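You operate a simulated robot arm through the tools that you are given. There is no shell and no other tool. Be economical: measure what you need, move in short steps, check, and stop when the job is done.

You are at the controls of a simulated two-armed robot. One attempt, no reset.

TASK
Switch the hob off, put the lid on the hot pot, carry it to the red trivet.
Fine: zone ONE to 0 first; both hands, black handles only; hands out of the hot soup; never on the bare oilcloth; a teaspoon spilt at most.

It is judged by the outcome, as a careful person would: the job done as asked, and still so three seconds after it is handed in. It fails if anything else is knocked over, pushed out of place, dropped, spilled or broken. Lids that push on must go on centred and level and be pressed home; caps that screw on are set level and turned clockwise until they are tight.

THE ROBOT
Two 7-joint arms with two-finger parallel grippers on one trunk, on a base that drives. Base frame: it is fixed to the floor where the robot stands at the start and does not move with it; the origin is under the middle of the robot, x ahead of it, y to its left, z up. Readings come in m, degrees, newtons and seconds.
The left shoulder is at the start at [0.07, 0.163, 1.345], the right one opposite. Places, roughly: glass pot lid (23x23x7 cm) [0.4, -0.6, 0.9]; red trivet [-1.1, -0.2, 0.8]; shallow steel pot (34x23x13 cm) [0.8, 0, 1]; zone ONE [0.8, 0, 0.9]. Payload 3.43 kg a hand.
Tool frame (each hand has its own): the origin (TCP) lies between the finger pads and is the grasp point; the fingertips stand 0.034 m ahead of it; z points along the fingers, y is the line along which they close. Largest opening 0.128 m; finger width 0.024, thickness 0.012; the body of the gripper, 0.048 by 0.13 m, starts 0.096 m behind the TCP.
Orientation is told as [roll, pitch, yaw] about the base's x, y, z axes, in that order, counted from this pose: with the fingers straight down and closing along the base's y, the tool's x points along the base's -x, its y along +y and its z along -z.

THE INTERFACE
- The arms move only by the tool nudge_tool. It takes "left_targets", "right_targets" or both (then of equal length, played together; a hand with none holds still); each is a list of rows, each a list of 7 numbers: the shift along the tool's x, y, z in m, then the turn, a rotation vector about the tool's x, y, z in degrees, then the opening, from 0 (shut) to 1 (fully open). In form: [[dx, dy, dz, rx, ry, rz, jaw], ...]. A call has 1 to 10 rows; each row shifts and turns the commanded pose from where the row before left it, along the tool's axes as they then stand. Rows are played at 5 a second. More than 0.05 m and 8.6 degrees between two rows, or a gripper value outside its range, and nothing of the call is played. A pose out of reach is approached as far as the arm can. The call stops where the force on the tool passes 40 N (or 10 N more than at its start, if that is more) or the arm is blocked; 0.2 s more then pass. The fingers move at their own pace (about 0.153 m/s each) and stop on an object; they squeeze with about 29 N. The grip force told is the motor's: it shows also when the fingers shut on nothing. Time passes only in rows, and 0.2 s behind the last, so rows that do not move let the fingers close. The reply holds the time, the measured pose of the TCP, the force on the tool along the base axes, the opening and the grip force, in the units named above and with some noise, with the torque about the TCP (base axes, N m) and any sound that the robot's microphone picked up.
- Cameras (640 x 400 px; columns grow to the right, rows downward): "scene" is now at [0.0717, -0.0762, 1.5526]; the picture's right is [-0.96, -0.29, 0.00], its down [-0.22, 0.71, -0.67] and it looks along [0.19, -0.64, -0.75] (base axes); focal length 214 px, centre (320, 200). "left" rides on the left gripper at [0.076, 0.011, -0.16] in its tool frame; the picture's right is [-0.15, 0.99, 0.00], its down [-0.88, -0.13, -0.46] and it looks along [-0.45, -0.07, 0.89] (tool axes); focal length 234 px, centre (320, 200). "right" rides on the right gripper at [0.076, -0.011, -0.16] in its tool frame; the picture's right is [0.15, 0.99, 0.00], its down [-0.88, 0.13, -0.46] and it looks along [-0.45, 0.07, 0.89] (tool axes); focal length 234 px, centre (320, 200). There is no depth. A picture from a camera that has moved, and an enlarged one, comes with that camera's place and axes in the base frame and with its lens.
- capture(camera): a new picture of that camera. No time passes.
- lift_body(by): slides the trunk up (or, below 0, down) by that many m; the arms and the scene camera ride with it, the base frame stays. It gives what a move gives, with no picture.
- drive_base(legs): drives the robot by 1 to 6 legs, each [ahead, left, turn to the left] in m, m and degrees, along the robot's own axes; the way and the turn of a leg run together, so that a leg with both is an arc; at most 1.5 m and 180 degrees a leg. The arms and the cameras ride along, it lands a little off, and it stops where it bumps. It gives what a move gives.
- pan_tilt(pan, tilt): turns the head with the scene camera to pan (to the left, within 86 degrees either way) and tilt (down, from -29 to 69), counted from straight ahead of the robot. It gives what a move gives.
- enlarge(camera, box): a new picture of the part [left, top, right, bottom] of that camera's present view, enlarged. No time passes.
- finish_job(): hands the job in; it is judged then, once.

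Go step by step. Nothing tells you exact positions but the pictures and the camera data: compare them with the known pose of the tool, close in by small moves and look again before you grip or let go. The budget is 120 turns and 92 pictures, counting those below and the enlarged ones. Unless the task says otherwise, let go and move clear before handing in, and close with one line.

The tools are called by a JSON object that holds its "method" and its "body". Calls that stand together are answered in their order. nudge_tool: Moves the arms, as the interface text tells. Its arguments: {"type":"object","properties":{"left_targets":{"type":"array","items":{"type":"array","items":{"type":"number"}}},"right_targets":{"type":"array","items":{"type":"array","items":{"type":"number"}}}},"required":[]} The other tools are called the same way: lift_body (by) slides the trunk up or down; drive_base (legs) drives the base; pan_tilt (pan, tilt) turns the head that bears the scene camera; capture (camera) takes a picture; enlarge (camera, box) takes an enlarged picture of a part of a camera's view; finish_job () hands the job in.

At the start:

```text
time: 0.0
left_ee_pos: [0.6612, 0.1564, 1.3553]
left_tool_rot: [0.0, 0.0, 0.1]
left_force: [-0.4, -0.2, -0.5]
left_torque: [0.0, -0.02, 0.04]
left_gripper_width: 0.128
left_grasp_force: 0.0
right_ee_pos: [0.4671, -0.3787, 1.3134]
right_tool_rot: [0.0, 0.0, 0.0]
right_force: [-0.3, -0.3, 0.0]
right_torque: [-0.01, 0.03, -0.01]
right_gripper_width: 0.1278
right_grasp_force: 0.1
trunk travel left (down, up): [-0.825, 0.115]
robot x, y, heading: [0.0005, -0.0013, -0.1]
head pan, tilt: [-73.1, 48.2]
```

scene: 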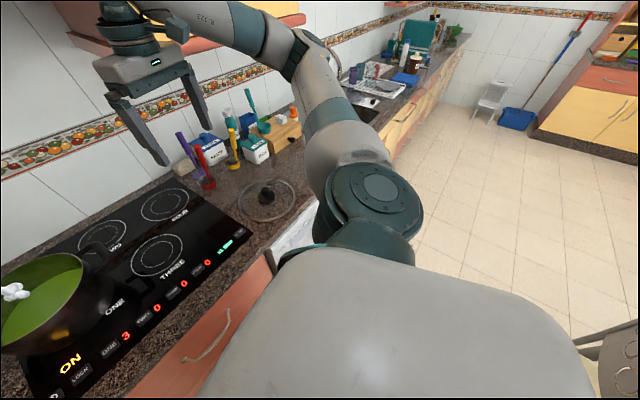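
right: 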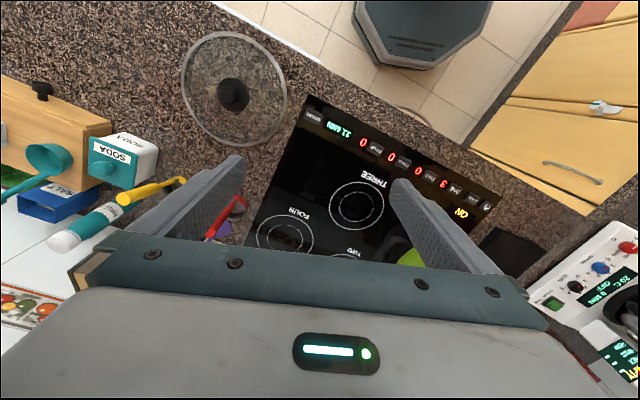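
left: 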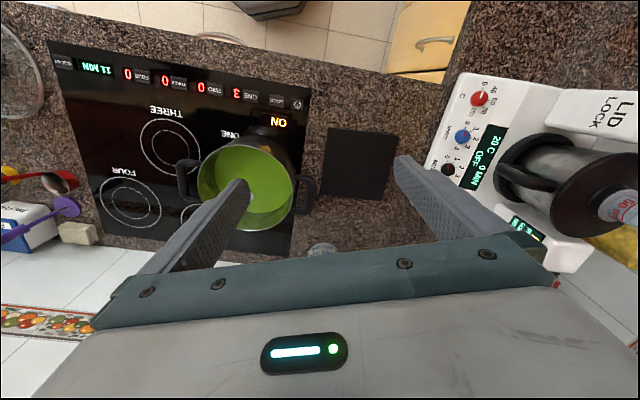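

I see the pot with green soup on zone ONE, showing 3, and the glass lid to the right of the hob. I'll look ahead and at the panel more closely first.

{"method": "pan_tilt", "body": {"pan": 0, "tilt": 50}}

{"method": "capture", "body": {"camera": "scene"}}

{"method": "enlarge", "body": {"camera": "left", "box": [40, 40, 340, 240]}}

```text
time: 1.4
left_ee_pos: [0.6615, 0.1564, 1.356]
left_tool_rot: [0.1, 0.1, 0.0]
left_force: [0.1, 0.2, 0.6]
left_torque: [-0.01, 0.01, -0.02]
left_gripper_width: 0.1281
left_grasp_force: 0.0
right_ee_pos: [0.4668, -0.3793, 1.3132]
right_tool_rot: [0.1, 0.0, 0.0]
right_force: [-0.1, 0.8, 0.0]
right_torque: [-0.02, -0.01, 0.0]
right_gripper_width: 0.1279
right_grasp_force: 0.0
trunk travel left (down, up): [-0.825, 0.115]
robot x, y, heading: [-0.0025, -0.0028, -0.3]
head pan, tilt: [0.0, 50.0]
```

```text
88 pictures are left
camera scene: at [0.1259, -0.0011, 1.5502], right [0.0, -1.0, 0.0], down [-0.77, 0.0, -0.64], along [0.64, 0.0, -0.77], focal length 214 px, centre (320, 200)
```

scene: 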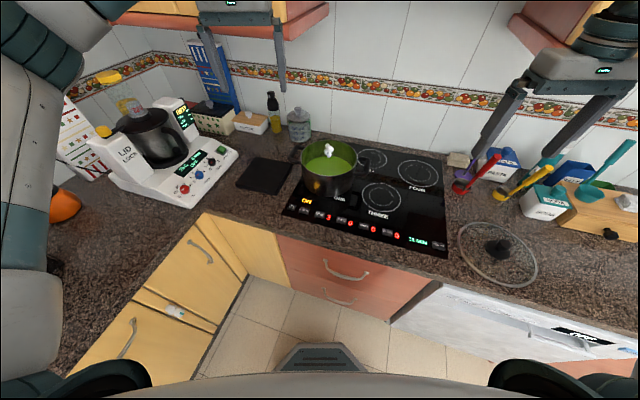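

```text
2.00 times, centred on (190, 140) of left
camera zoom: at [0.5856, 0.1658, 1.5156], right [0.15, 0.99, 0.0], down [0.88, -0.13, 0.46], along [0.45, -0.07, -0.89], focal length 468 px, centre (580, 320)
```

zoom: 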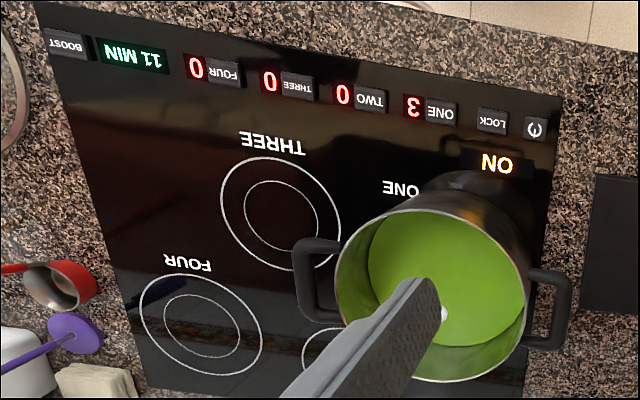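

The panel has a power key, LOCK, and keys ONE..FOUR, each with a number. I'll enlarge the panel and pot from the scene camera.

{"method": "enlarge", "body": {"camera": "scene", "box": [260, 120, 420, 220]}}

{"method": "enlarge", "body": {"camera": "scene", "box": [270, 190, 370, 252]}}

{"method": "enlarge", "body": {"camera": "scene", "box": [420, 180, 580, 280]}}

```text
4.00 times, centred on (340, 170) of scene
camera zoom: at [0.1259, -0.0011, 1.5502], right [0.0, -1.0, 0.0], down [-0.77, 0.0, -0.64], along [0.64, 0.0, -0.77], focal length 858 px, centre (240, 320)
```

zoom: 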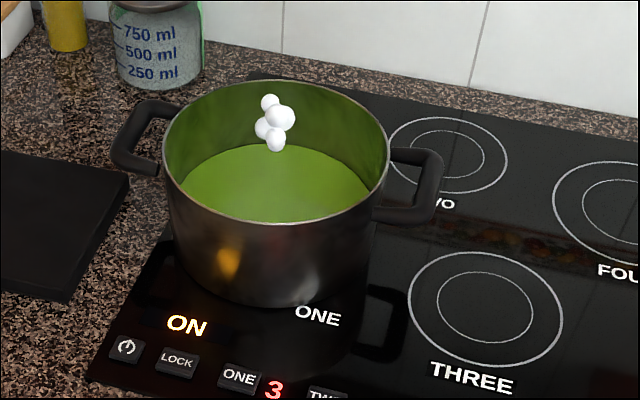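

```text
6.40 times, centred on (320, 221) of scene
camera zoom: at [0.1259, -0.0011, 1.5502], right [0.0, -1.0, 0.0], down [-0.77, 0.0, -0.64], along [0.64, 0.0, -0.77], focal length 1373 px, centre (320, 66)
```

zoom: 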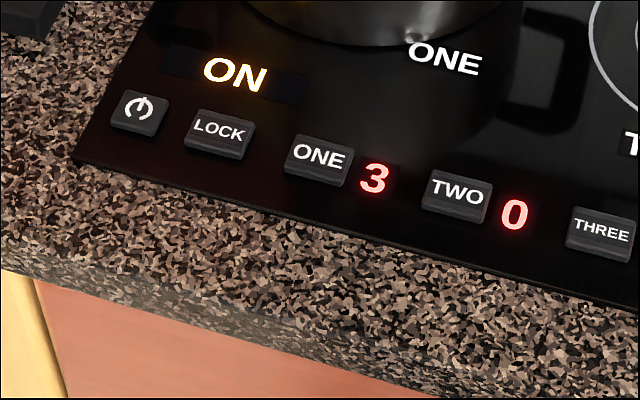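

```text
4.00 times, centred on (500, 230) of scene
camera zoom: at [0.1259, -0.0011, 1.5502], right [0.0, -1.0, 0.0], down [-0.77, 0.0, -0.64], along [0.64, 0.0, -0.77], focal length 858 px, centre (-400, 80)
```

zoom: 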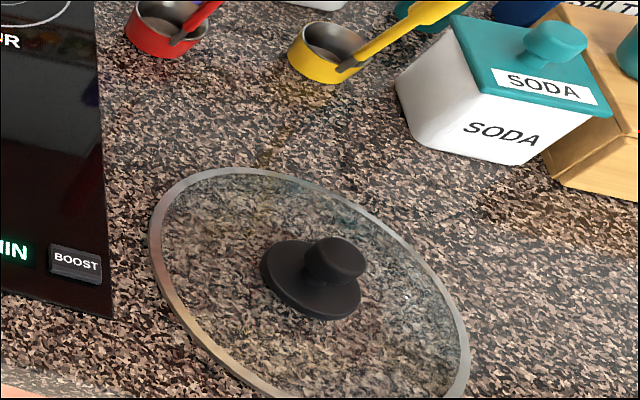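

Triangulating from the two cameras gives: counter at z≈0.91, key ONE at about (0.587, 0.0, 0.918), power key at (0.62, 0.10), pot centre at (0.765, -0.036). I'll bring the shut left gripper over key ONE and look again.

{"method": "nudge_tool", "body": {"left_targets": [[0.019, -0.039, 0.03, 0, 0, 0, 0], [0.019, -0.039, 0.03, 0, 0, 0, 0], [0.019, -0.039, 0.03, 0, 0, 0, 0], [0.018, -0.039, 0.03, 0, 0, 0, 0], [0, 0, 0.04, 0, 0, 0, 0], [0, 0, 0.04, 0, 0, 0, 0], [0, 0, 0.04, 0, 0, 0, 0], [0, 0, 0.04, 0, 0, 0, 0], [0, 0, 0.04, 0, 0, 0, 0], [0, 0, 0.03, 0, 0, 0, 0]]}}

{"method": "capture", "body": {"camera": "left"}}

{"method": "enlarge", "body": {"camera": "scene", "box": [260, 150, 400, 238]}}

```text
refused: row 1 steps farther than a row can; nothing moved
```

```text
83 pictures are left
camera left: at [0.5856, 0.1658, 1.5156], right [0.15, 0.99, 0.0], down [0.88, -0.13, 0.46], along [0.45, -0.07, -0.89], focal length 234 px, centre (320, 200)
```

left: 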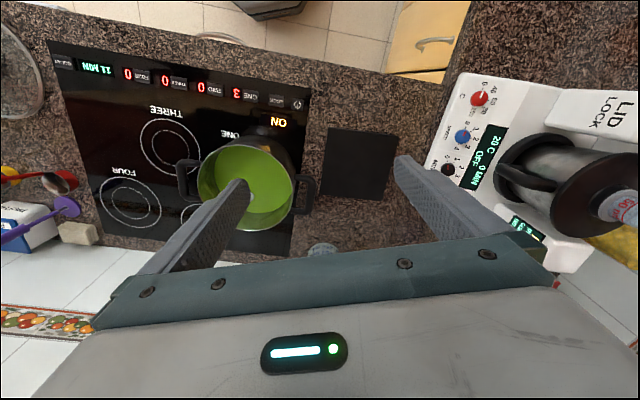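

```text
4.55 times, centred on (330, 194) of scene
camera zoom: at [0.1259, -0.0011, 1.5502], right [0.0, -1.0, 0.0], down [-0.77, 0.0, -0.64], along [0.64, 0.0, -0.77], focal length 975 px, centre (274, 227)
```

zoom: 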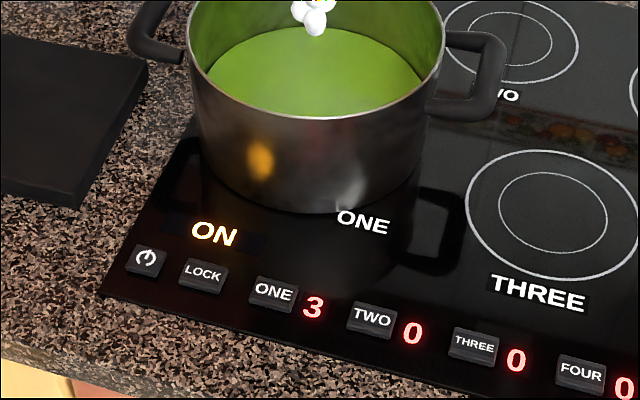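

That was refused because the step norm was above 0.05. I'll repeat it with smaller steps.

{"method": "nudge_tool", "body": {"left_targets": [[0.019, -0.039, 0.02, 0, 0, 0, 0], [0.019, -0.039, 0.02, 0, 0, 0, 0], [0.019, -0.039, 0.02, 0, 0, 0, 0], [0.018, -0.039, 0.02, 0, 0, 0, 0], [0, 0, 0.045, 0, 0, 0, 0], [0, 0, 0.045, 0, 0, 0, 0], [0, 0, 0.045, 0, 0, 0, 0], [0, 0, 0.045, 0, 0, 0, 0], [0, 0, 0.045, 0, 0, 0, 0], [0, 0, 0.045, 0, 0, 0, 0]]}}

{"method": "capture", "body": {"camera": "left"}}

{"method": "enlarge", "body": {"camera": "scene", "box": [260, 150, 400, 238]}}

```text
time: 3.6
left_ee_pos: [0.5861, -0.0019, 1.004]
left_tool_rot: [0.0, 0.0, 0.0]
left_force: [0.5, -0.2, 0.8]
left_torque: [0.04, -0.02, -0.01]
left_gripper_width: 0.0
left_grasp_force: 28.9
right_ee_pos: [0.4668, -0.3793, 1.3145]
right_tool_rot: [0.0, 0.0, 0.0]
right_force: [-0.2, -0.2, -0.4]
right_torque: [-0.02, 0.02, 0.03]
right_gripper_width: 0.1281
right_grasp_force: 0.1
trunk travel left (down, up): [-0.825, 0.115]
robot x, y, heading: [0.0042, 0.0011, 0.2]
head pan, tilt: [0.0, 50.0]
```

```text
81 pictures are left
camera left: at [0.511, 0.0072, 1.1637], right [0.15, 0.99, 0.0], down [0.88, -0.13, 0.46], along [0.45, -0.07, -0.89], focal length 234 px, centre (320, 200)
```

left: 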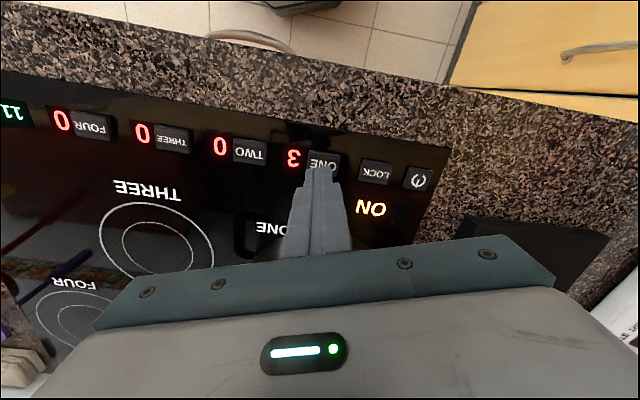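

```text
4.55 times, centred on (330, 194) of scene
camera zoom: at [0.1265, -0.0015, 1.5502], right [0.0, -1.0, 0.0], down [-0.77, 0.0, -0.64], along [0.64, 0.0, -0.77], focal length 975 px, centre (274, 227)
```

zoom: 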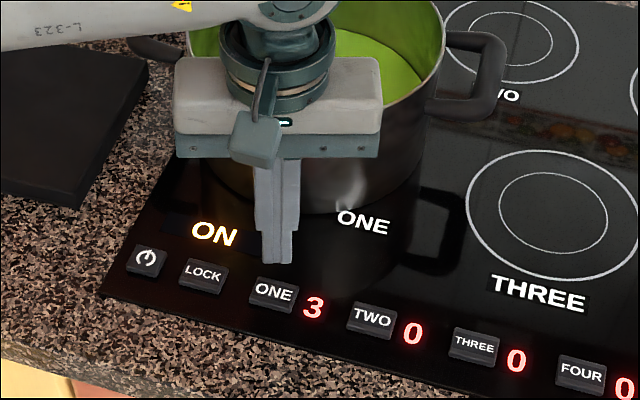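

The fingertip is right over key ONE, about 5 cm up. I'll press down gently, then back off.

{"method": "nudge_tool", "body": {"left_targets": [[0.0, 0, 0.03, 0, 0, 0, 0], [0, 0, 0.015, 0, 0, 0, 0], [0, 0, 0.004, 0, 0, 0, 0], [0, 0, 0.003, 0, 0, 0, 0]]}}

{"method": "enlarge", "body": {"camera": "scene", "box": [260, 150, 400, 238]}}

```text
time: 4.7
left_ee_pos: [0.5861, 0.0007, 0.9522]
left_tool_rot: [0.0, 0.0, 0.0]
left_force: [0.4, -0.7, -0.9]
left_torque: [0.03, -0.01, -0.01]
left_gripper_width: 0.0
left_grasp_force: 29.5
right_ee_pos: [0.4673, -0.3784, 1.3122]
right_tool_rot: [0.0, 0.0, 0.0]
right_force: [0.4, 0.1, 0.4]
right_torque: [-0.01, 0.0, 0.0]
right_gripper_width: 0.1282
right_grasp_force: 0.0
trunk travel left (down, up): [-0.825, 0.115]
robot x, y, heading: [0.0048, -0.004, 0.0]
head pan, tilt: [0.0, 50.0]
```

```text
4.55 times, centred on (330, 194) of scene
camera zoom: at [0.1262, -0.0011, 1.5501], right [0.0, -1.0, 0.0], down [-0.77, 0.0, -0.64], along [0.64, 0.0, -0.77], focal length 975 px, centre (274, 227)
```

zoom: 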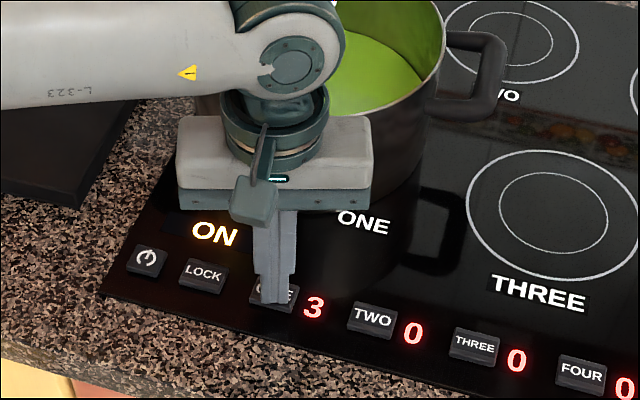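

No contact force yet, with the tip at about 0.918. I'll go on down in 2 mm steps.

{"method": "nudge_tool", "body": {"left_targets": [[0, 0, 0.003, 0, 0, 0, 0], [0, 0, 0.002, 0, 0, 0, 0], [0, 0, 0.002, 0, 0, 0, 0]]}}

{"method": "enlarge", "body": {"camera": "scene", "box": [260, 150, 400, 238]}}

```text
time: 5.5
left_ee_pos: [0.5856, 0.0007, 0.9465]
left_tool_rot: [0.1, 0.0, 0.0]
left_force: [0.8, -0.4, 0.0]
left_torque: [0.01, -0.02, -0.02]
left_gripper_width: 0.0001
left_grasp_force: 29.1
right_ee_pos: [0.4672, -0.3794, 1.3131]
right_tool_rot: [0.1, 0.0, 0.0]
right_force: [-0.3, -0.5, 0.2]
right_torque: [-0.01, 0.0, 0.0]
right_gripper_width: 0.1277
right_grasp_force: 0.1
trunk travel left (down, up): [-0.825, 0.115]
robot x, y, heading: [0.0002, 0.0031, 0.1]
head pan, tilt: [0.0, 50.0]
```

```text
4.55 times, centred on (330, 194) of scene
camera zoom: at [0.1259, -0.0011, 1.5502], right [0.0, -1.0, 0.0], down [-0.77, 0.0, -0.64], along [0.64, 0.0, -0.77], focal length 975 px, centre (274, 227)
```

zoom: 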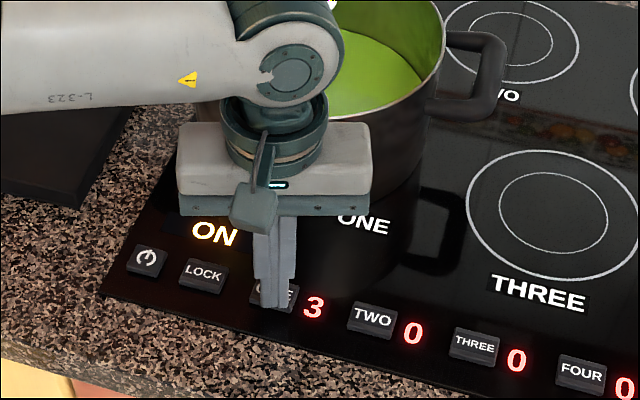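

Still no contact. I'll shift 6 mm towards the key's centre and continue down.

{"method": "nudge_tool", "body": {"left_targets": [[-0.006, 0, 0, 0, 0, 0, 0], [0, 0, 0.002, 0, 0, 0, 0], [0, 0, 0.002, 0, 0, 0, 0], [0, 0, 0.002, 0, 0, 0, 0]]}}

{"method": "enlarge", "body": {"camera": "scene", "box": [260, 150, 400, 238]}}

```text
time: 6.5
left_ee_pos: [0.593, 0.0007, 0.9409]
left_tool_rot: [-0.1, -0.1, 0.0]
left_force: [2.4, 0.6, 5.3]
left_torque: [0.0, -0.05, -0.06]
left_gripper_width: 0.0
left_grasp_force: 29.0
right_ee_pos: [0.4674, -0.3774, 1.3142]
right_tool_rot: [0.0, 0.0, 0.1]
right_force: [0.2, -0.1, 0.7]
right_torque: [0.01, 0.02, 0.0]
right_gripper_width: 0.1279
right_grasp_force: 0.0
trunk travel left (down, up): [-0.825, 0.115]
robot x, y, heading: [-0.0001, -0.0008, 0.1]
head pan, tilt: [0.0, 50.0]
heard: click
```

```text
4.55 times, centred on (330, 194) of scene
camera zoom: at [0.1255, -0.0009, 1.5503], right [0.0, -1.0, 0.0], down [-0.77, 0.0, -0.64], along [0.64, 0.0, -0.77], focal length 975 px, centre (274, 227)
```

zoom: 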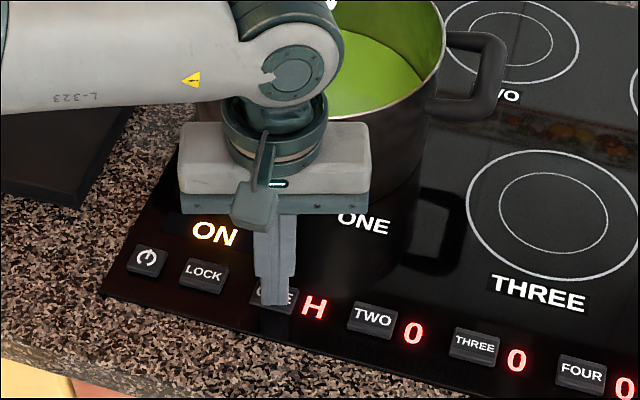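

There was a click, and the display shows "H", which is probably residual heat with the zone at 0. I'll lift off and check.

{"method": "nudge_tool", "body": {"left_targets": [[0, 0, -0.02, 0, 0, 0, 0], [0, 0, -0.03, 0, 0, 0, 0], [0, 0, 0, 0, 0, 0, 0], [0, 0, 0, 0, 0, 0, 0], [0, 0, 0, 0, 0, 0, 0]]}}

{"method": "enlarge", "body": {"camera": "scene", "box": [260, 150, 400, 238]}}

```text
time: 7.7
left_ee_pos: [0.5901, -0.0011, 0.99]
left_tool_rot: [0.0, 0.0, 0.0]
left_force: [-0.1, -0.4, -0.5]
left_torque: [-0.03, -0.01, 0.0]
left_gripper_width: 0.0
left_grasp_force: 28.9
right_ee_pos: [0.4668, -0.3779, 1.3129]
right_tool_rot: [0.0, 0.0, 0.0]
right_force: [0.1, 0.0, 0.5]
right_torque: [0.0, -0.01, -0.01]
right_gripper_width: 0.1277
right_grasp_force: 0.1
trunk travel left (down, up): [-0.825, 0.115]
robot x, y, heading: [0.0002, 0.003, 0.1]
head pan, tilt: [0.0, 50.0]
```

```text
4.55 times, centred on (330, 194) of scene
camera zoom: at [0.1256, -0.0011, 1.5502], right [0.0, -1.0, 0.0], down [-0.77, 0.0, -0.64], along [0.64, 0.0, -0.77], focal length 975 px, centre (274, 227)
```

zoom: 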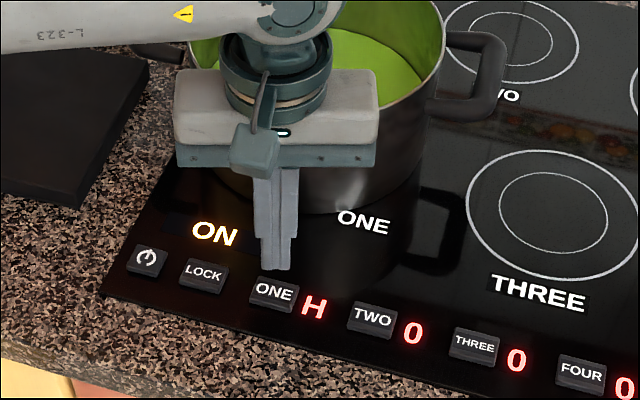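

"H" with a separate BOOST key means residual heat, so zone ONE is at 0. Next is the power key at about (0.625, 0.105).

{"method": "nudge_tool", "body": {"left_targets": [[-0.012, 0.036, 0, 0, 0, 0, 0], [-0.012, 0.036, 0, 0, 0, 0, 0], [-0.011, 0.034, 0, 0, 0, 0, 0], [0, 0, 0.025, 0, 0, 0, 0], [0, 0, 0.01, 0, 0, 0, 0]]}}

{"method": "enlarge", "body": {"camera": "scene", "box": [260, 150, 400, 238]}}

{"method": "capture", "body": {"camera": "left"}}

```text
time: 8.8
left_ee_pos: [0.6268, 0.1079, 0.9564]
left_tool_rot: [0.0, 0.1, -0.1]
left_force: [0.3, 0.2, 0.5]
left_torque: [0.02, 0.01, -0.02]
left_gripper_width: 0.0
left_grasp_force: 28.9
right_ee_pos: [0.4676, -0.3782, 1.3126]
right_tool_rot: [0.1, 0.0, -0.2]
right_force: [-0.6, 0.8, -1.7]
right_torque: [-0.01, 0.03, 0.0]
right_gripper_width: 0.1277
right_grasp_force: 0.0
trunk travel left (down, up): [-0.825, 0.115]
robot x, y, heading: [0.0044, 0.0034, -0.1]
head pan, tilt: [0.0, 50.0]
```

```text
4.55 times, centred on (330, 194) of scene
camera zoom: at [0.126, -0.0012, 1.5502], right [0.0, -1.0, 0.0], down [-0.77, 0.0, -0.64], along [0.64, 0.0, -0.77], focal length 975 px, centre (274, 227)
```

zoom: 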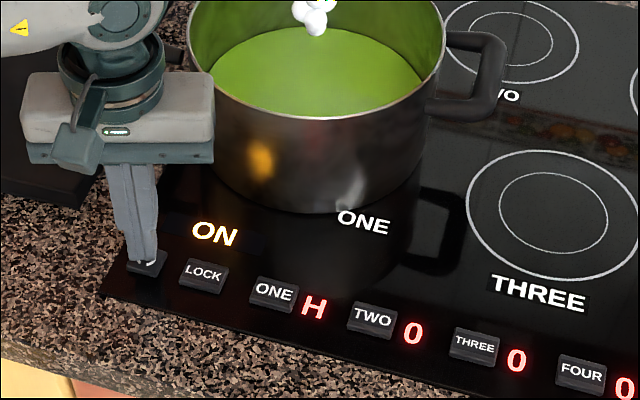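

```text
74 pictures are left
camera left: at [0.5506, 0.1167, 1.1166], right [0.15, 0.99, 0.0], down [0.88, -0.13, 0.46], along [0.45, -0.07, -0.89], focal length 234 px, centre (320, 200)
```

left: 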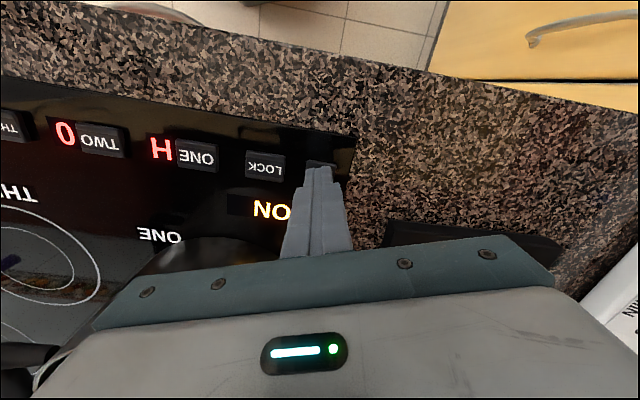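

The tip is over the power key. I'll press, lift and look.

{"method": "nudge_tool", "body": {"left_targets": [[0.001, -0.001, 0.009, 0, 0, 0, 0], [0, 0, 0.002, 0, 0, 0, 0], [0, 0, 0.002, 0, 0, 0, 0], [0, 0, 0.002, 0, 0, 0, 0]]}}

{"method": "enlarge", "body": {"camera": "scene", "box": [260, 150, 400, 238]}}

```text
time: 9.8
left_ee_pos: [0.6257, 0.1049, 0.9413]
left_tool_rot: [0.0, -0.1, 0.0]
left_force: [0.3, 0.6, 4.7]
left_torque: [0.01, 0.01, 0.01]
left_gripper_width: 0.0
left_grasp_force: 29.2
right_ee_pos: [0.4668, -0.3786, 1.3141]
right_tool_rot: [0.0, 0.1, 0.0]
right_force: [0.3, -0.1, 0.6]
right_torque: [-0.02, -0.04, 0.0]
right_gripper_width: 0.1281
right_grasp_force: 0.0
trunk travel left (down, up): [-0.825, 0.115]
robot x, y, heading: [-0.0007, 0.004, -0.1]
head pan, tilt: [0.0, 50.0]
heard: click
```

```text
4.55 times, centred on (330, 194) of scene
camera zoom: at [0.1252, -0.0011, 1.5503], right [0.0, -1.0, 0.0], down [-0.77, 0.0, -0.64], along [0.64, 0.0, -0.77], focal length 975 px, centre (274, 227)
```

zoom: 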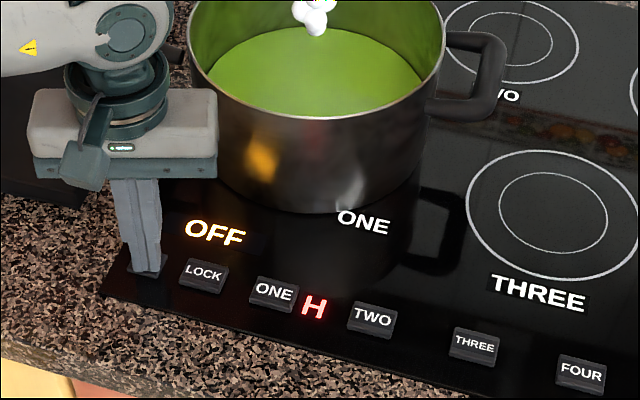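

The display reads OFF with H still lit, which confirms residual heat. I'll raise the left hand and bring the open right hand above the lid knob at about (0.435, -0.546).

{"method": "nudge_tool", "body": {"left_targets": [[0, 0, -0.04, 0, 0, 0, 0], [0, 0, -0.045, 0, 0, 0, 0], [0, 0.02, -0.045, 0, 0, 0, 0], [0, 0.02, -0.045, 0, 0, 0, 0.5], [0, 0.02, -0.045, 0, 0, 0, 1], [0, 0.02, -0.045, 0, 0, 0, 1], [0, 0.02, -0.045, 0, 0, 0, 1], [0, 0.02, -0.045, 0, 0, 0, 1]], "right_targets": [[0.004, -0.021, 0.03, 0, 0, 0, 1], [0.004, -0.021, 0.03, 0, 0, 0, 1], [0.004, -0.021, 0.03, 0, 0, 0, 1], [0.004, -0.021, 0.03, 0, 0, 0, 1], [0.004, -0.021, 0.03, 0, 0, 0, 1], [0.004, -0.021, 0.03, 0, 0, 0, 1], [0.004, -0.021, 0.03, 0, 0, 0, 1], [0.004, -0.021, 0.02, 0, 0, 0, 1]]}}

{"method": "capture", "body": {"camera": "right"}}

{"method": "enlarge", "body": {"camera": "scene", "box": [420, 160, 600, 272]}}

```text
time: 11.7
left_ee_pos: [0.6252, 0.2244, 1.297]
left_tool_rot: [0.0, -0.1, 0.1]
left_force: [0.1, 0.8, 0.0]
left_torque: [0.01, -0.01, 0.02]
left_gripper_width: 0.1279
left_grasp_force: 0.1
right_ee_pos: [0.4351, -0.5443, 1.0847]
right_tool_rot: [0.0, -0.1, 0.0]
right_force: [-1.1, 0.1, -0.6]
right_torque: [0.02, -0.01, 0.0]
right_gripper_width: 0.128
right_grasp_force: 0.0
trunk travel left (down, up): [-0.825, 0.115]
robot x, y, heading: [0.0029, -0.001, 0.3]
head pan, tilt: [0.0, 50.0]
```

```text
72 pictures are left
camera right: at [0.3588, -0.5553, 1.2434], right [-0.15, 0.99, 0.0], down [0.88, 0.13, 0.46], along [0.45, 0.07, -0.89], focal length 234 px, centre (320, 200)
```

right: 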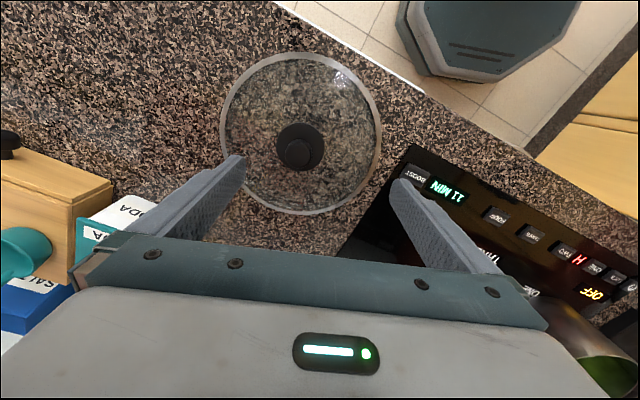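

```text
3.56 times, centred on (510, 216) of scene
camera zoom: at [0.1246, -0.0016, 1.5502], right [0.0, -1.0, 0.0], down [-0.77, 0.0, -0.64], along [0.64, 0.0, -0.77], focal length 763 px, centre (-356, 143)
```

zoom: 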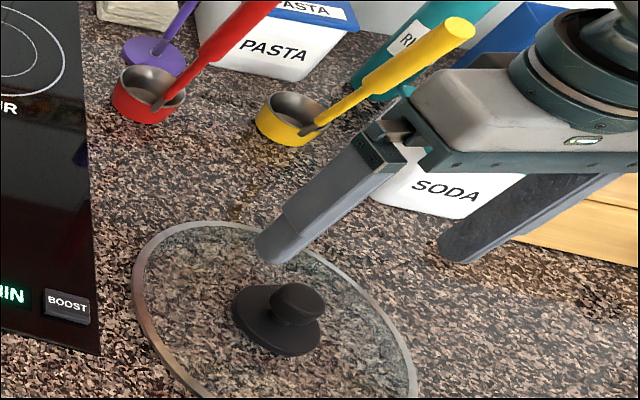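

Cross-checking puts the lid centre and knob at (0.445, -0.570), with the knob top at about z 0.952. I'll centre over it and come down around the knob.

{"method": "nudge_tool", "body": {"right_targets": [[-0.01, -0.025, 0.02, 0, 0, 0, 1], [0, 0, 0.03, 0, 0, 0, 1], [0, 0, 0.03, 0, 0, 0, 1], [0, 0, 0.025, 0, 0, 0, 1]]}}

{"method": "capture", "body": {"camera": "right"}}

{"method": "enlarge", "body": {"camera": "scene", "box": [440, 180, 568, 260]}}

```text
time: 12.7
left_ee_pos: [0.6272, 0.223, 1.2958]
left_tool_rot: [0.0, 0.1, 0.0]
left_force: [0.5, -1.3, 0.6]
left_torque: [0.0, 0.03, 0.02]
left_gripper_width: 0.1279
left_grasp_force: 0.0
right_ee_pos: [0.4451, -0.5716, 0.9785]
right_tool_rot: [0.0, 0.0, 0.0]
right_force: [-0.1, 0.1, 0.9]
right_torque: [0.04, 0.0, -0.02]
right_gripper_width: 0.1281
right_grasp_force: 0.0
trunk travel left (down, up): [-0.825, 0.115]
robot x, y, heading: [-0.0017, 0.0028, 0.0]
head pan, tilt: [0.0, 50.0]
```

```text
70 pictures are left
camera right: at [0.3681, -0.5825, 1.1373], right [-0.15, 0.99, 0.0], down [0.88, 0.13, 0.46], along [0.45, 0.07, -0.89], focal length 234 px, centre (320, 200)
```

right: 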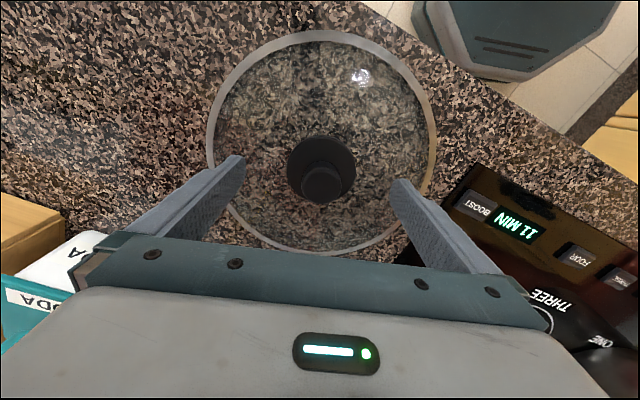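

```text
5.00 times, centred on (504, 220) of scene
camera zoom: at [0.1263, -0.002, 1.5502], right [0.0, -1.0, 0.0], down [-0.77, 0.0, -0.64], along [0.64, 0.0, -0.77], focal length 1072 px, centre (-600, 100)
```

zoom: 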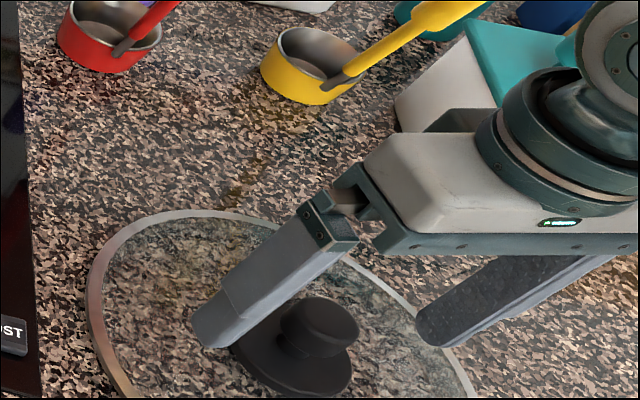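

The knob is centred between the fingers. I'll lower 12 mm more and close.

{"method": "nudge_tool", "body": {"right_targets": [[0, 0.001, 0.006, 0, 0, 0, 1], [0, 0, 0.006, 0, 0, 0, 1], [0, 0, 0, 0, 0, 0, 0.6], [0, 0, 0, 0, 0, 0, 0.2], [0, 0, 0, 0, 0, 0, 0], [0, 0, 0, 0, 0, 0, 0]]}}

{"method": "capture", "body": {"camera": "right"}}

{"method": "enlarge", "body": {"camera": "scene", "box": [440, 180, 568, 260]}}

```text
time: 14.1
left_ee_pos: [0.6296, 0.2252, 1.295]
left_tool_rot: [0.0, 0.1, 0.0]
left_force: [-0.7, 0.9, -0.5]
left_torque: [0.0, 0.03, 0.01]
left_gripper_width: 0.1278
left_grasp_force: 0.1
right_ee_pos: [0.4447, -0.5698, 0.9671]
right_tool_rot: [0.1, 0.0, 0.0]
right_force: [0.1, 0.2, 0.8]
right_torque: [-0.02, -0.21, 0.05]
right_gripper_width: 0.0331
right_grasp_force: 29.2
trunk travel left (down, up): [-0.825, 0.115]
robot x, y, heading: [0.0017, 0.0004, 0.1]
head pan, tilt: [0.0, 50.0]
```

```text
68 pictures are left
camera right: at [0.3682, -0.581, 1.1261], right [-0.15, 0.99, 0.0], down [0.88, 0.13, 0.46], along [0.45, 0.07, -0.89], focal length 234 px, centre (320, 200)
```

right: 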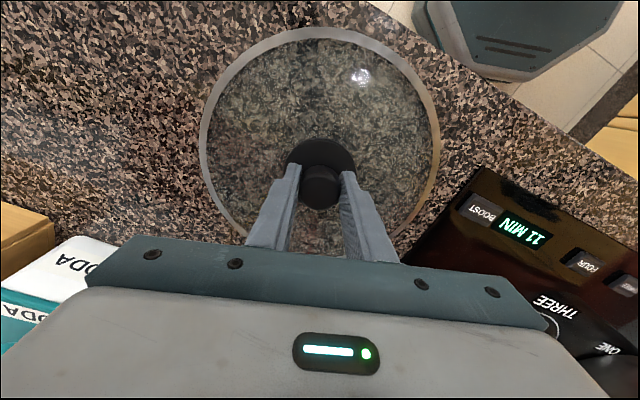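

```text
5.00 times, centred on (504, 220) of scene
camera zoom: at [0.1257, -0.001, 1.5502], right [0.0, -1.0, 0.0], down [-0.77, 0.0, -0.64], along [0.64, 0.0, -0.77], focal length 1072 px, centre (-600, 100)
```

zoom: 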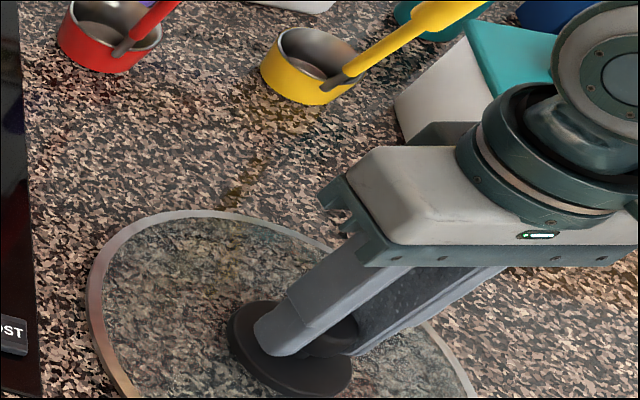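

The knob is gripped. I'll lift the lid straight up 20 cm and look.

{"method": "nudge_tool", "body": {"right_targets": [[0, 0, -0.02, 0, 0, 0, 0], [0, 0, -0.03, 0, 0, 0, 0], [0, 0, -0.04, 0, 0, 0, 0], [0, 0, -0.04, 0, 0, 0, 0], [0, 0, -0.04, 0, 0, 0, 0], [0, 0, -0.04, 0, 0, 0, 0], [0, 0, -0.02, 0, 0, 0, 0]]}}

{"method": "capture", "body": {"camera": "right"}}

{"method": "capture", "body": {"camera": "scene"}}

```text
time: 15.7
left_ee_pos: [0.628, 0.2252, 1.2965]
left_tool_rot: [-0.1, 0.0, 0.0]
left_force: [0.1, 0.1, 0.2]
left_torque: [-0.07, 0.04, 0.02]
left_gripper_width: 0.1278
left_grasp_force: 0.0
right_ee_pos: [0.4468, -0.5718, 1.1966]
right_tool_rot: [0.0, 0.0, 0.0]
right_force: [-0.3, 0.3, 0.2]
right_torque: [0.01, -0.03, 0.03]
right_gripper_width: 0.0
right_grasp_force: 28.5
trunk travel left (down, up): [-0.825, 0.115]
robot x, y, heading: [-0.0023, -0.0002, 0.0]
head pan, tilt: [0.0, 50.0]
```

```text
66 pictures are left
camera right: at [0.3696, -0.5811, 1.3559], right [-0.15, 0.99, 0.0], down [0.88, 0.13, 0.46], along [0.45, 0.07, -0.89], focal length 234 px, centre (320, 200)
```

right: 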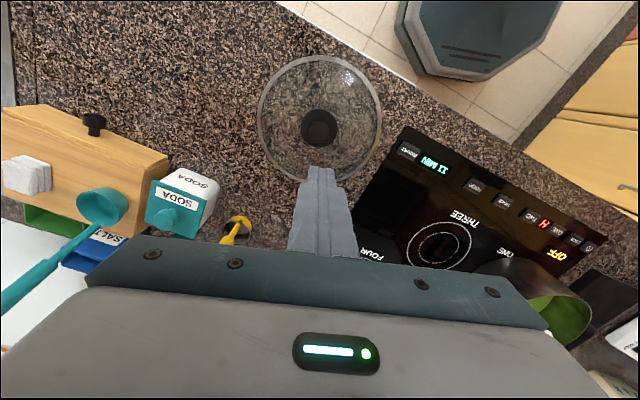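

```text
65 pictures are left
camera scene: at [0.126, -0.0008, 1.5501], right [0.0, -1.0, 0.0], down [-0.77, 0.0, -0.64], along [0.64, 0.0, -0.77], focal length 214 px, centre (320, 200)
```

scene: 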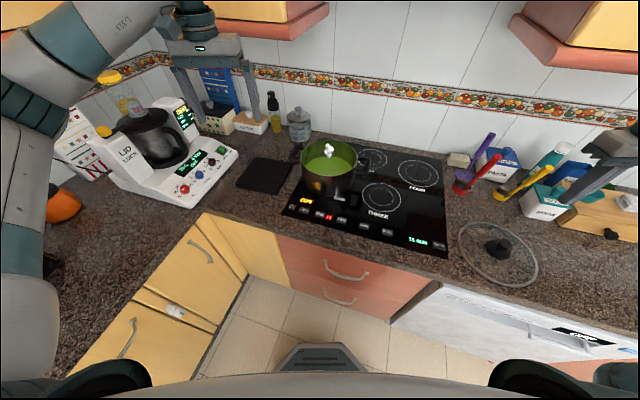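

The grip slipped because the knob centre is nearer, at about x=0.431 (I had caught only a chord). The lid is still in place, so I'll reopen and descend at the corrected spot.

{"method": "nudge_tool", "body": {"right_targets": [[0.0155, 0, 0.02, 0, 0, 0, 1], [0, 0, 0.04, 0, 0, 0, 1], [0, 0, 0.04, 0, 0, 0, 1], [0, 0, 0.04, 0, 0, 0, 1], [0, 0, 0.04, 0, 0, 0, 1], [0, 0, 0.03, 0, 0, 0, 1], [0, 0, 0.015, 0, 0, 0, 1], [0, 0, 0.007, 0, 0, 0, 1]]}}

{"method": "capture", "body": {"camera": "right"}}

{"method": "enlarge", "body": {"camera": "scene", "box": [440, 180, 568, 260]}}

```text
time: 17.4
left_ee_pos: [0.6281, 0.2249, 1.2957]
left_tool_rot: [0.1, -0.1, 0.0]
left_force: [0.0, 0.0, 0.7]
left_torque: [-0.02, 0.03, 0.01]
left_gripper_width: 0.128
left_grasp_force: 0.1
right_ee_pos: [0.4286, -0.5704, 0.9657]
right_tool_rot: [0.0, 0.0, 0.1]
right_force: [-0.6, 0.2, -0.4]
right_torque: [-0.03, 0.0, 0.01]
right_gripper_width: 0.1282
right_grasp_force: 0.0
trunk travel left (down, up): [-0.825, 0.115]
robot x, y, heading: [-0.0014, -0.0001, -0.1]
head pan, tilt: [0.0, 50.0]
```

```text
64 pictures are left
camera right: at [0.353, -0.5809, 1.1248], right [-0.15, 0.99, 0.0], down [0.88, 0.13, 0.46], along [0.45, 0.07, -0.89], focal length 234 px, centre (320, 200)
```

right: 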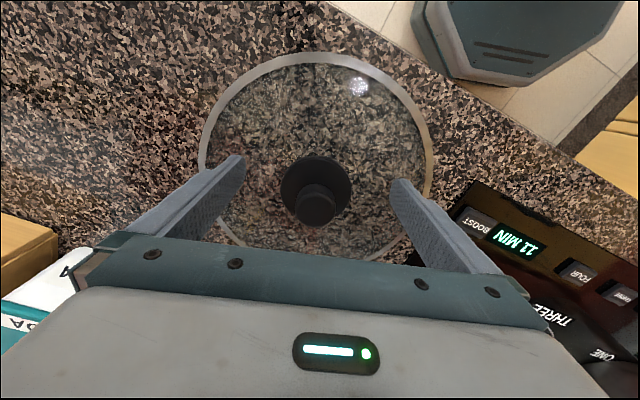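

```text
5.00 times, centred on (504, 220) of scene
camera zoom: at [0.1261, -0.0011, 1.5502], right [0.0, -1.0, 0.0], down [-0.77, 0.0, -0.64], along [0.64, 0.0, -0.77], focal length 1072 px, centre (-600, 100)
```

zoom: 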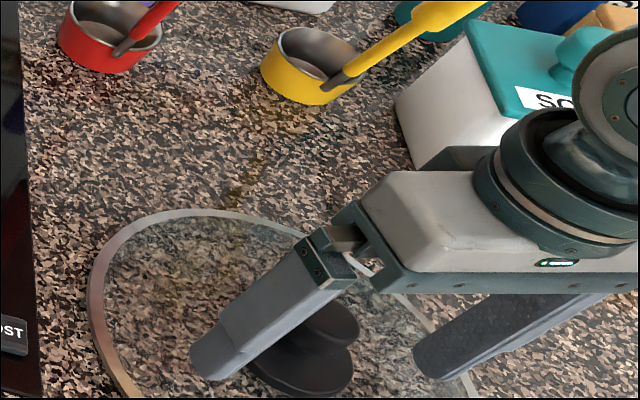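

The knob is now centred between the fingers in x and y. I'll lower 5 mm more, close, and lift slightly to test.

{"method": "nudge_tool", "body": {"right_targets": [[-0.001, 0, 0.005, 0, 0, 0, 1], [0, 0, 0, 0, 0, 0, 0.5], [0, 0, 0, 0, 0, 0, 0], [0, 0, 0, 0, 0, 0, 0], [0, 0, 0, 0, 0, 0, 0]]}}

{"method": "enlarge", "body": {"camera": "right", "box": [200, 110, 440, 260]}}

```text
time: 18.6
left_ee_pos: [0.6277, 0.2246, 1.2958]
left_tool_rot: [0.0, 0.0, 0.0]
left_force: [0.6, 0.4, 0.1]
left_torque: [0.03, -0.01, 0.01]
left_gripper_width: 0.1278
left_grasp_force: 0.1
right_ee_pos: [0.4305, -0.5692, 0.96]
right_tool_rot: [0.1, -0.1, 0.0]
right_force: [-0.1, -0.8, 0.3]
right_torque: [-0.03, 0.01, 0.03]
right_gripper_width: 0.0
right_grasp_force: 28.9
trunk travel left (down, up): [-0.825, 0.115]
robot x, y, heading: [-0.001, -0.0037, 0.2]
head pan, tilt: [0.0, 50.0]
```

```text
2.67 times, centred on (320, 185) of right
camera zoom: at [0.3531, -0.5811, 1.1197], right [-0.15, 0.99, 0.0], down [0.88, 0.13, 0.46], along [0.45, 0.07, -0.89], focal length 624 px, centre (320, 240)
```

zoom: 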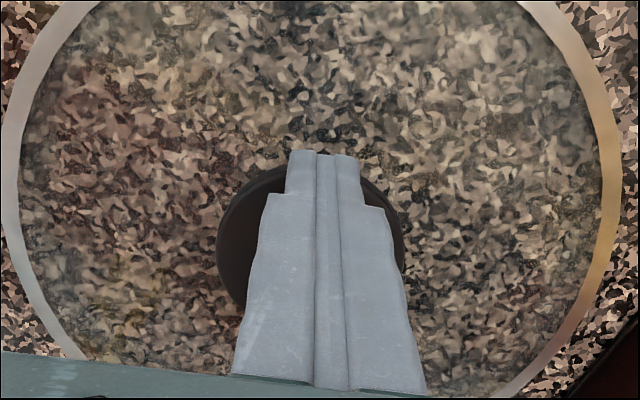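

The fingers shut on nothing: they hit the knob's edge and slid the lid slightly forward. I'll raise, open and look closely at the knob.

{"method": "nudge_tool", "body": {"right_targets": [[0, 0, -0.03, 0, 0, 0, 0], [0, 0, -0.04, 0, 0, 0, 0], [0.03, 0, -0.03, 0, 0, 0, 1], [0.03, 0, 0, 0, 0, 0, 1], [0, 0, 0, 0, 0, 0, 1]]}}

{"method": "capture", "body": {"camera": "right"}}

{"method": "enlarge", "body": {"camera": "scene", "box": [440, 190, 568, 270]}}

{"method": "enlarge", "body": {"camera": "right", "box": [240, 80, 400, 180]}}

```text
time: 19.9
left_ee_pos: [0.6301, 0.2235, 1.2967]
left_tool_rot: [0.0, 0.0, 0.0]
left_force: [0.0, -0.1, -0.1]
left_torque: [0.02, 0.04, -0.01]
left_gripper_width: 0.1279
left_grasp_force: 0.0
right_ee_pos: [0.3716, -0.5699, 1.06]
right_tool_rot: [0.1, 0.1, 0.0]
right_force: [0.2, -0.8, 0.5]
right_torque: [0.0, 0.0, -0.02]
right_gripper_width: 0.1281
right_grasp_force: 0.1
trunk travel left (down, up): [-0.825, 0.115]
robot x, y, heading: [0.002, 0.0019, 0.0]
head pan, tilt: [0.0, 50.0]
```

```text
61 pictures are left
camera right: at [0.2949, -0.5808, 1.2197], right [-0.15, 0.99, 0.0], down [0.88, 0.13, 0.45], along [0.45, 0.07, -0.89], focal length 234 px, centre (320, 200)
```

right: 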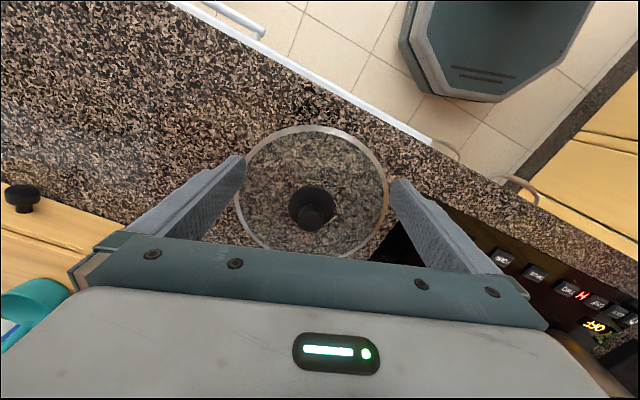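

```text
5.00 times, centred on (504, 230) of scene
camera zoom: at [0.1272, -0.0018, 1.55], right [0.0, -1.0, 0.0], down [-0.77, 0.0, -0.64], along [0.64, 0.0, -0.77], focal length 1072 px, centre (-600, 50)
```

zoom: 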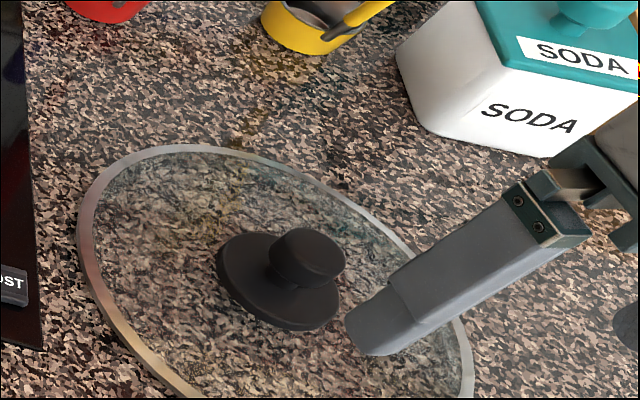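

```text
4.00 times, centred on (320, 130) of right
camera zoom: at [0.2949, -0.5808, 1.2197], right [-0.15, 0.99, 0.0], down [0.88, 0.13, 0.45], along [0.45, 0.07, -0.89], focal length 937 px, centre (320, 480)
```

zoom: 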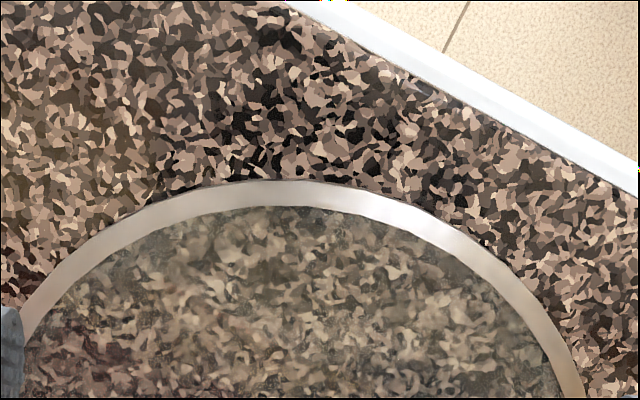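

The lid centre is now about (0.455, -0.570), with the cap at roughly z 0.94–0.955. I'll descend there, deeper, close, and give it time before lifting.

{"method": "nudge_tool", "body": {"right_targets": [[-0.045, 0, 0, 0, 0, 0, 1], [-0.0405, 0, 0.02, 0, 0, 0, 1], [0, 0, 0.04, 0, 0, 0, 1], [0, 0, 0.03, 0, 0, 0, 1], [0, 0, 0.008, 0, 0, 0, 1], [0, 0, 0.003, 0, 0, 0, 1]]}}

{"method": "enlarge", "body": {"camera": "right", "box": [200, 110, 440, 260]}}

```text
time: 21.2
left_ee_pos: [0.6275, 0.2243, 1.2956]
left_tool_rot: [-0.1, 0.0, -0.1]
left_force: [-0.1, 0.4, 0.4]
left_torque: [-0.01, -0.02, -0.02]
left_gripper_width: 0.1281
left_grasp_force: 0.1
right_ee_pos: [0.456, -0.57, 0.9604]
right_tool_rot: [0.0, 0.0, 0.0]
right_force: [-0.3, 0.3, 0.5]
right_torque: [0.04, -0.03, -0.02]
right_gripper_width: 0.128
right_grasp_force: 0.0
trunk travel left (down, up): [-0.825, 0.115]
robot x, y, heading: [-0.004, 0.0012, -0.2]
head pan, tilt: [0.0, 50.0]
```

```text
2.67 times, centred on (320, 185) of right
camera zoom: at [0.3786, -0.5813, 1.1191], right [-0.15, 0.99, 0.0], down [0.88, 0.13, 0.46], along [0.45, 0.07, -0.89], focal length 624 px, centre (320, 240)
```

zoom: 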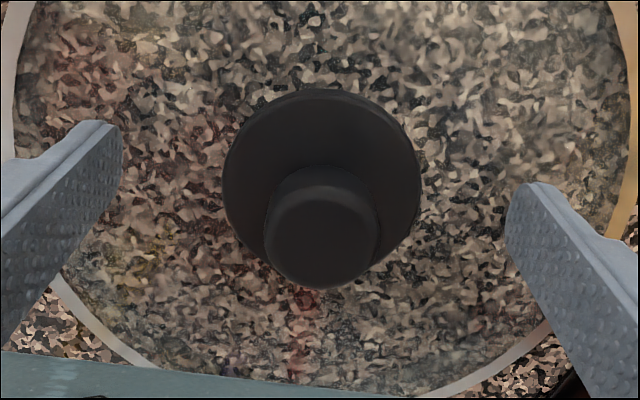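

The knob is well centred. I'll close, hold, then lift 3 cm slowly.

{"method": "nudge_tool", "body": {"right_targets": [[-0.001, 0, 0.002, 0, 0, 0, 1], [0, 0, 0, 0, 0, 0, 0.5], [0, 0, 0, 0, 0, 0, 0.0], [0, 0, 0, 0, 0, 0, 0], [0, 0, 0, 0, 0, 0, 0]]}}

{"method": "enlarge", "body": {"camera": "right", "box": [200, 110, 440, 260]}}

```text
time: 22.4
left_ee_pos: [0.6285, 0.2245, 1.2955]
left_tool_rot: [0.1, 0.0, 0.0]
left_force: [-0.8, 0.4, 1.2]
left_torque: [0.02, 0.0, 0.03]
left_gripper_width: 0.128
left_grasp_force: 0.0
right_ee_pos: [0.4566, -0.5717, 0.9567]
right_tool_rot: [0.0, 0.0, 0.0]
right_force: [-0.2, 0.0, -0.1]
right_torque: [0.05, -0.2, 0.01]
right_gripper_width: 0.066
right_grasp_force: 28.8
trunk travel left (down, up): [-0.825, 0.115]
robot x, y, heading: [-0.0024, -0.0001, 0.2]
head pan, tilt: [0.0, 50.0]
```

```text
2.67 times, centred on (320, 185) of right
camera zoom: at [0.3801, -0.5817, 1.1162], right [-0.15, 0.99, 0.0], down [0.88, 0.13, 0.46], along [0.45, 0.07, -0.89], focal length 624 px, centre (320, 240)
```

zoom: 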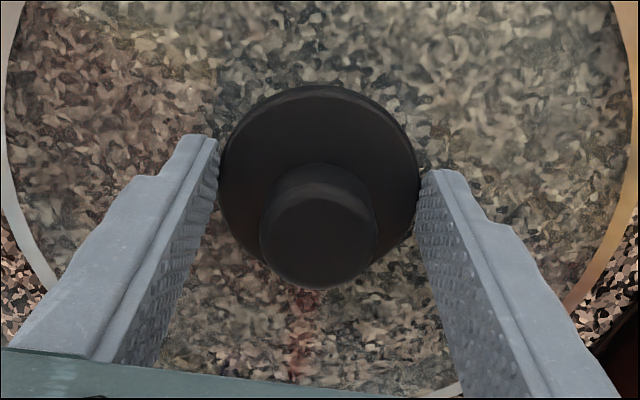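

The fingers have gripped the black base plate of the knob (66 mm) instead, symmetric and firm. I'll test with a slow small lift.

{"method": "nudge_tool", "body": {"right_targets": [[0, 0, -0.004, 0, 0, 0, 0], [0, 0, -0.006, 0, 0, 0, 0], [0, 0, -0.01, 0, 0, 0, 0], [0, 0, -0.01, 0, 0, 0, 0]]}}

{"method": "enlarge", "body": {"camera": "right", "box": [160, 30, 480, 230]}}

{"method": "enlarge", "body": {"camera": "scene", "box": [440, 190, 568, 270]}}

```text
time: 23.4
left_ee_pos: [0.6277, 0.2239, 1.2957]
left_tool_rot: [-0.1, 0.0, 0.1]
left_force: [0.5, -0.3, 0.3]
left_torque: [0.02, -0.02, 0.01]
left_gripper_width: 0.128
left_grasp_force: 0.1
right_ee_pos: [0.4574, -0.5677, 0.9874]
right_tool_rot: [0.1, 0.0, -0.1]
right_force: [1.0, -0.1, -2.9]
right_torque: [0.0, 0.02, 0.03]
right_gripper_width: 0.066
right_grasp_force: 28.8
trunk travel left (down, up): [-0.825, 0.115]
robot x, y, heading: [0.001, -0.0, -0.0]
head pan, tilt: [0.0, 50.0]
```

```text
2.00 times, centred on (320, 130) of right
camera zoom: at [0.3806, -0.58, 1.1459], right [-0.15, 0.99, 0.0], down [0.88, 0.13, 0.46], along [0.45, 0.07, -0.89], focal length 468 px, centre (320, 340)
```

zoom: 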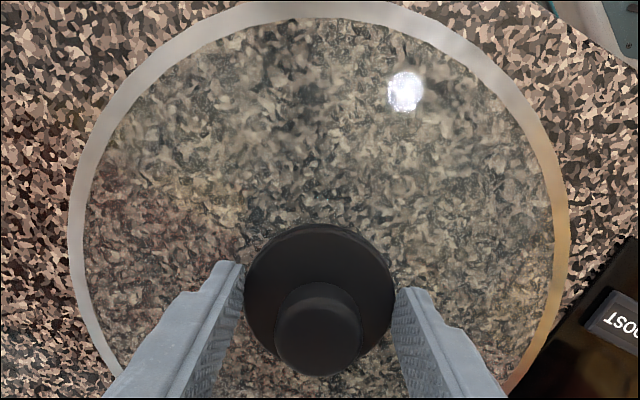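

```text
5.00 times, centred on (504, 230) of scene
camera zoom: at [0.126, -0.0012, 1.5501], right [0.0, -1.0, 0.0], down [-0.77, 0.0, -0.64], along [0.64, 0.0, -0.77], focal length 1072 px, centre (-600, 50)
```

zoom: 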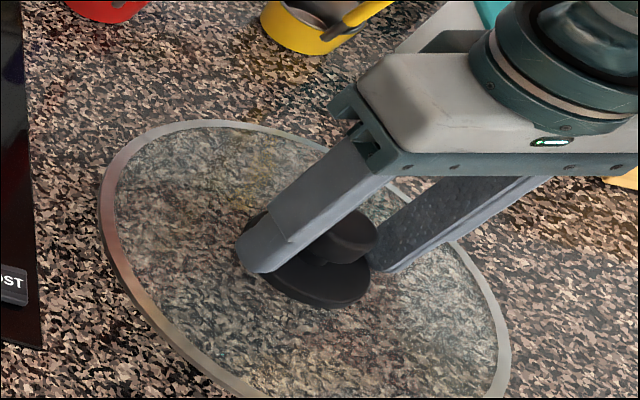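

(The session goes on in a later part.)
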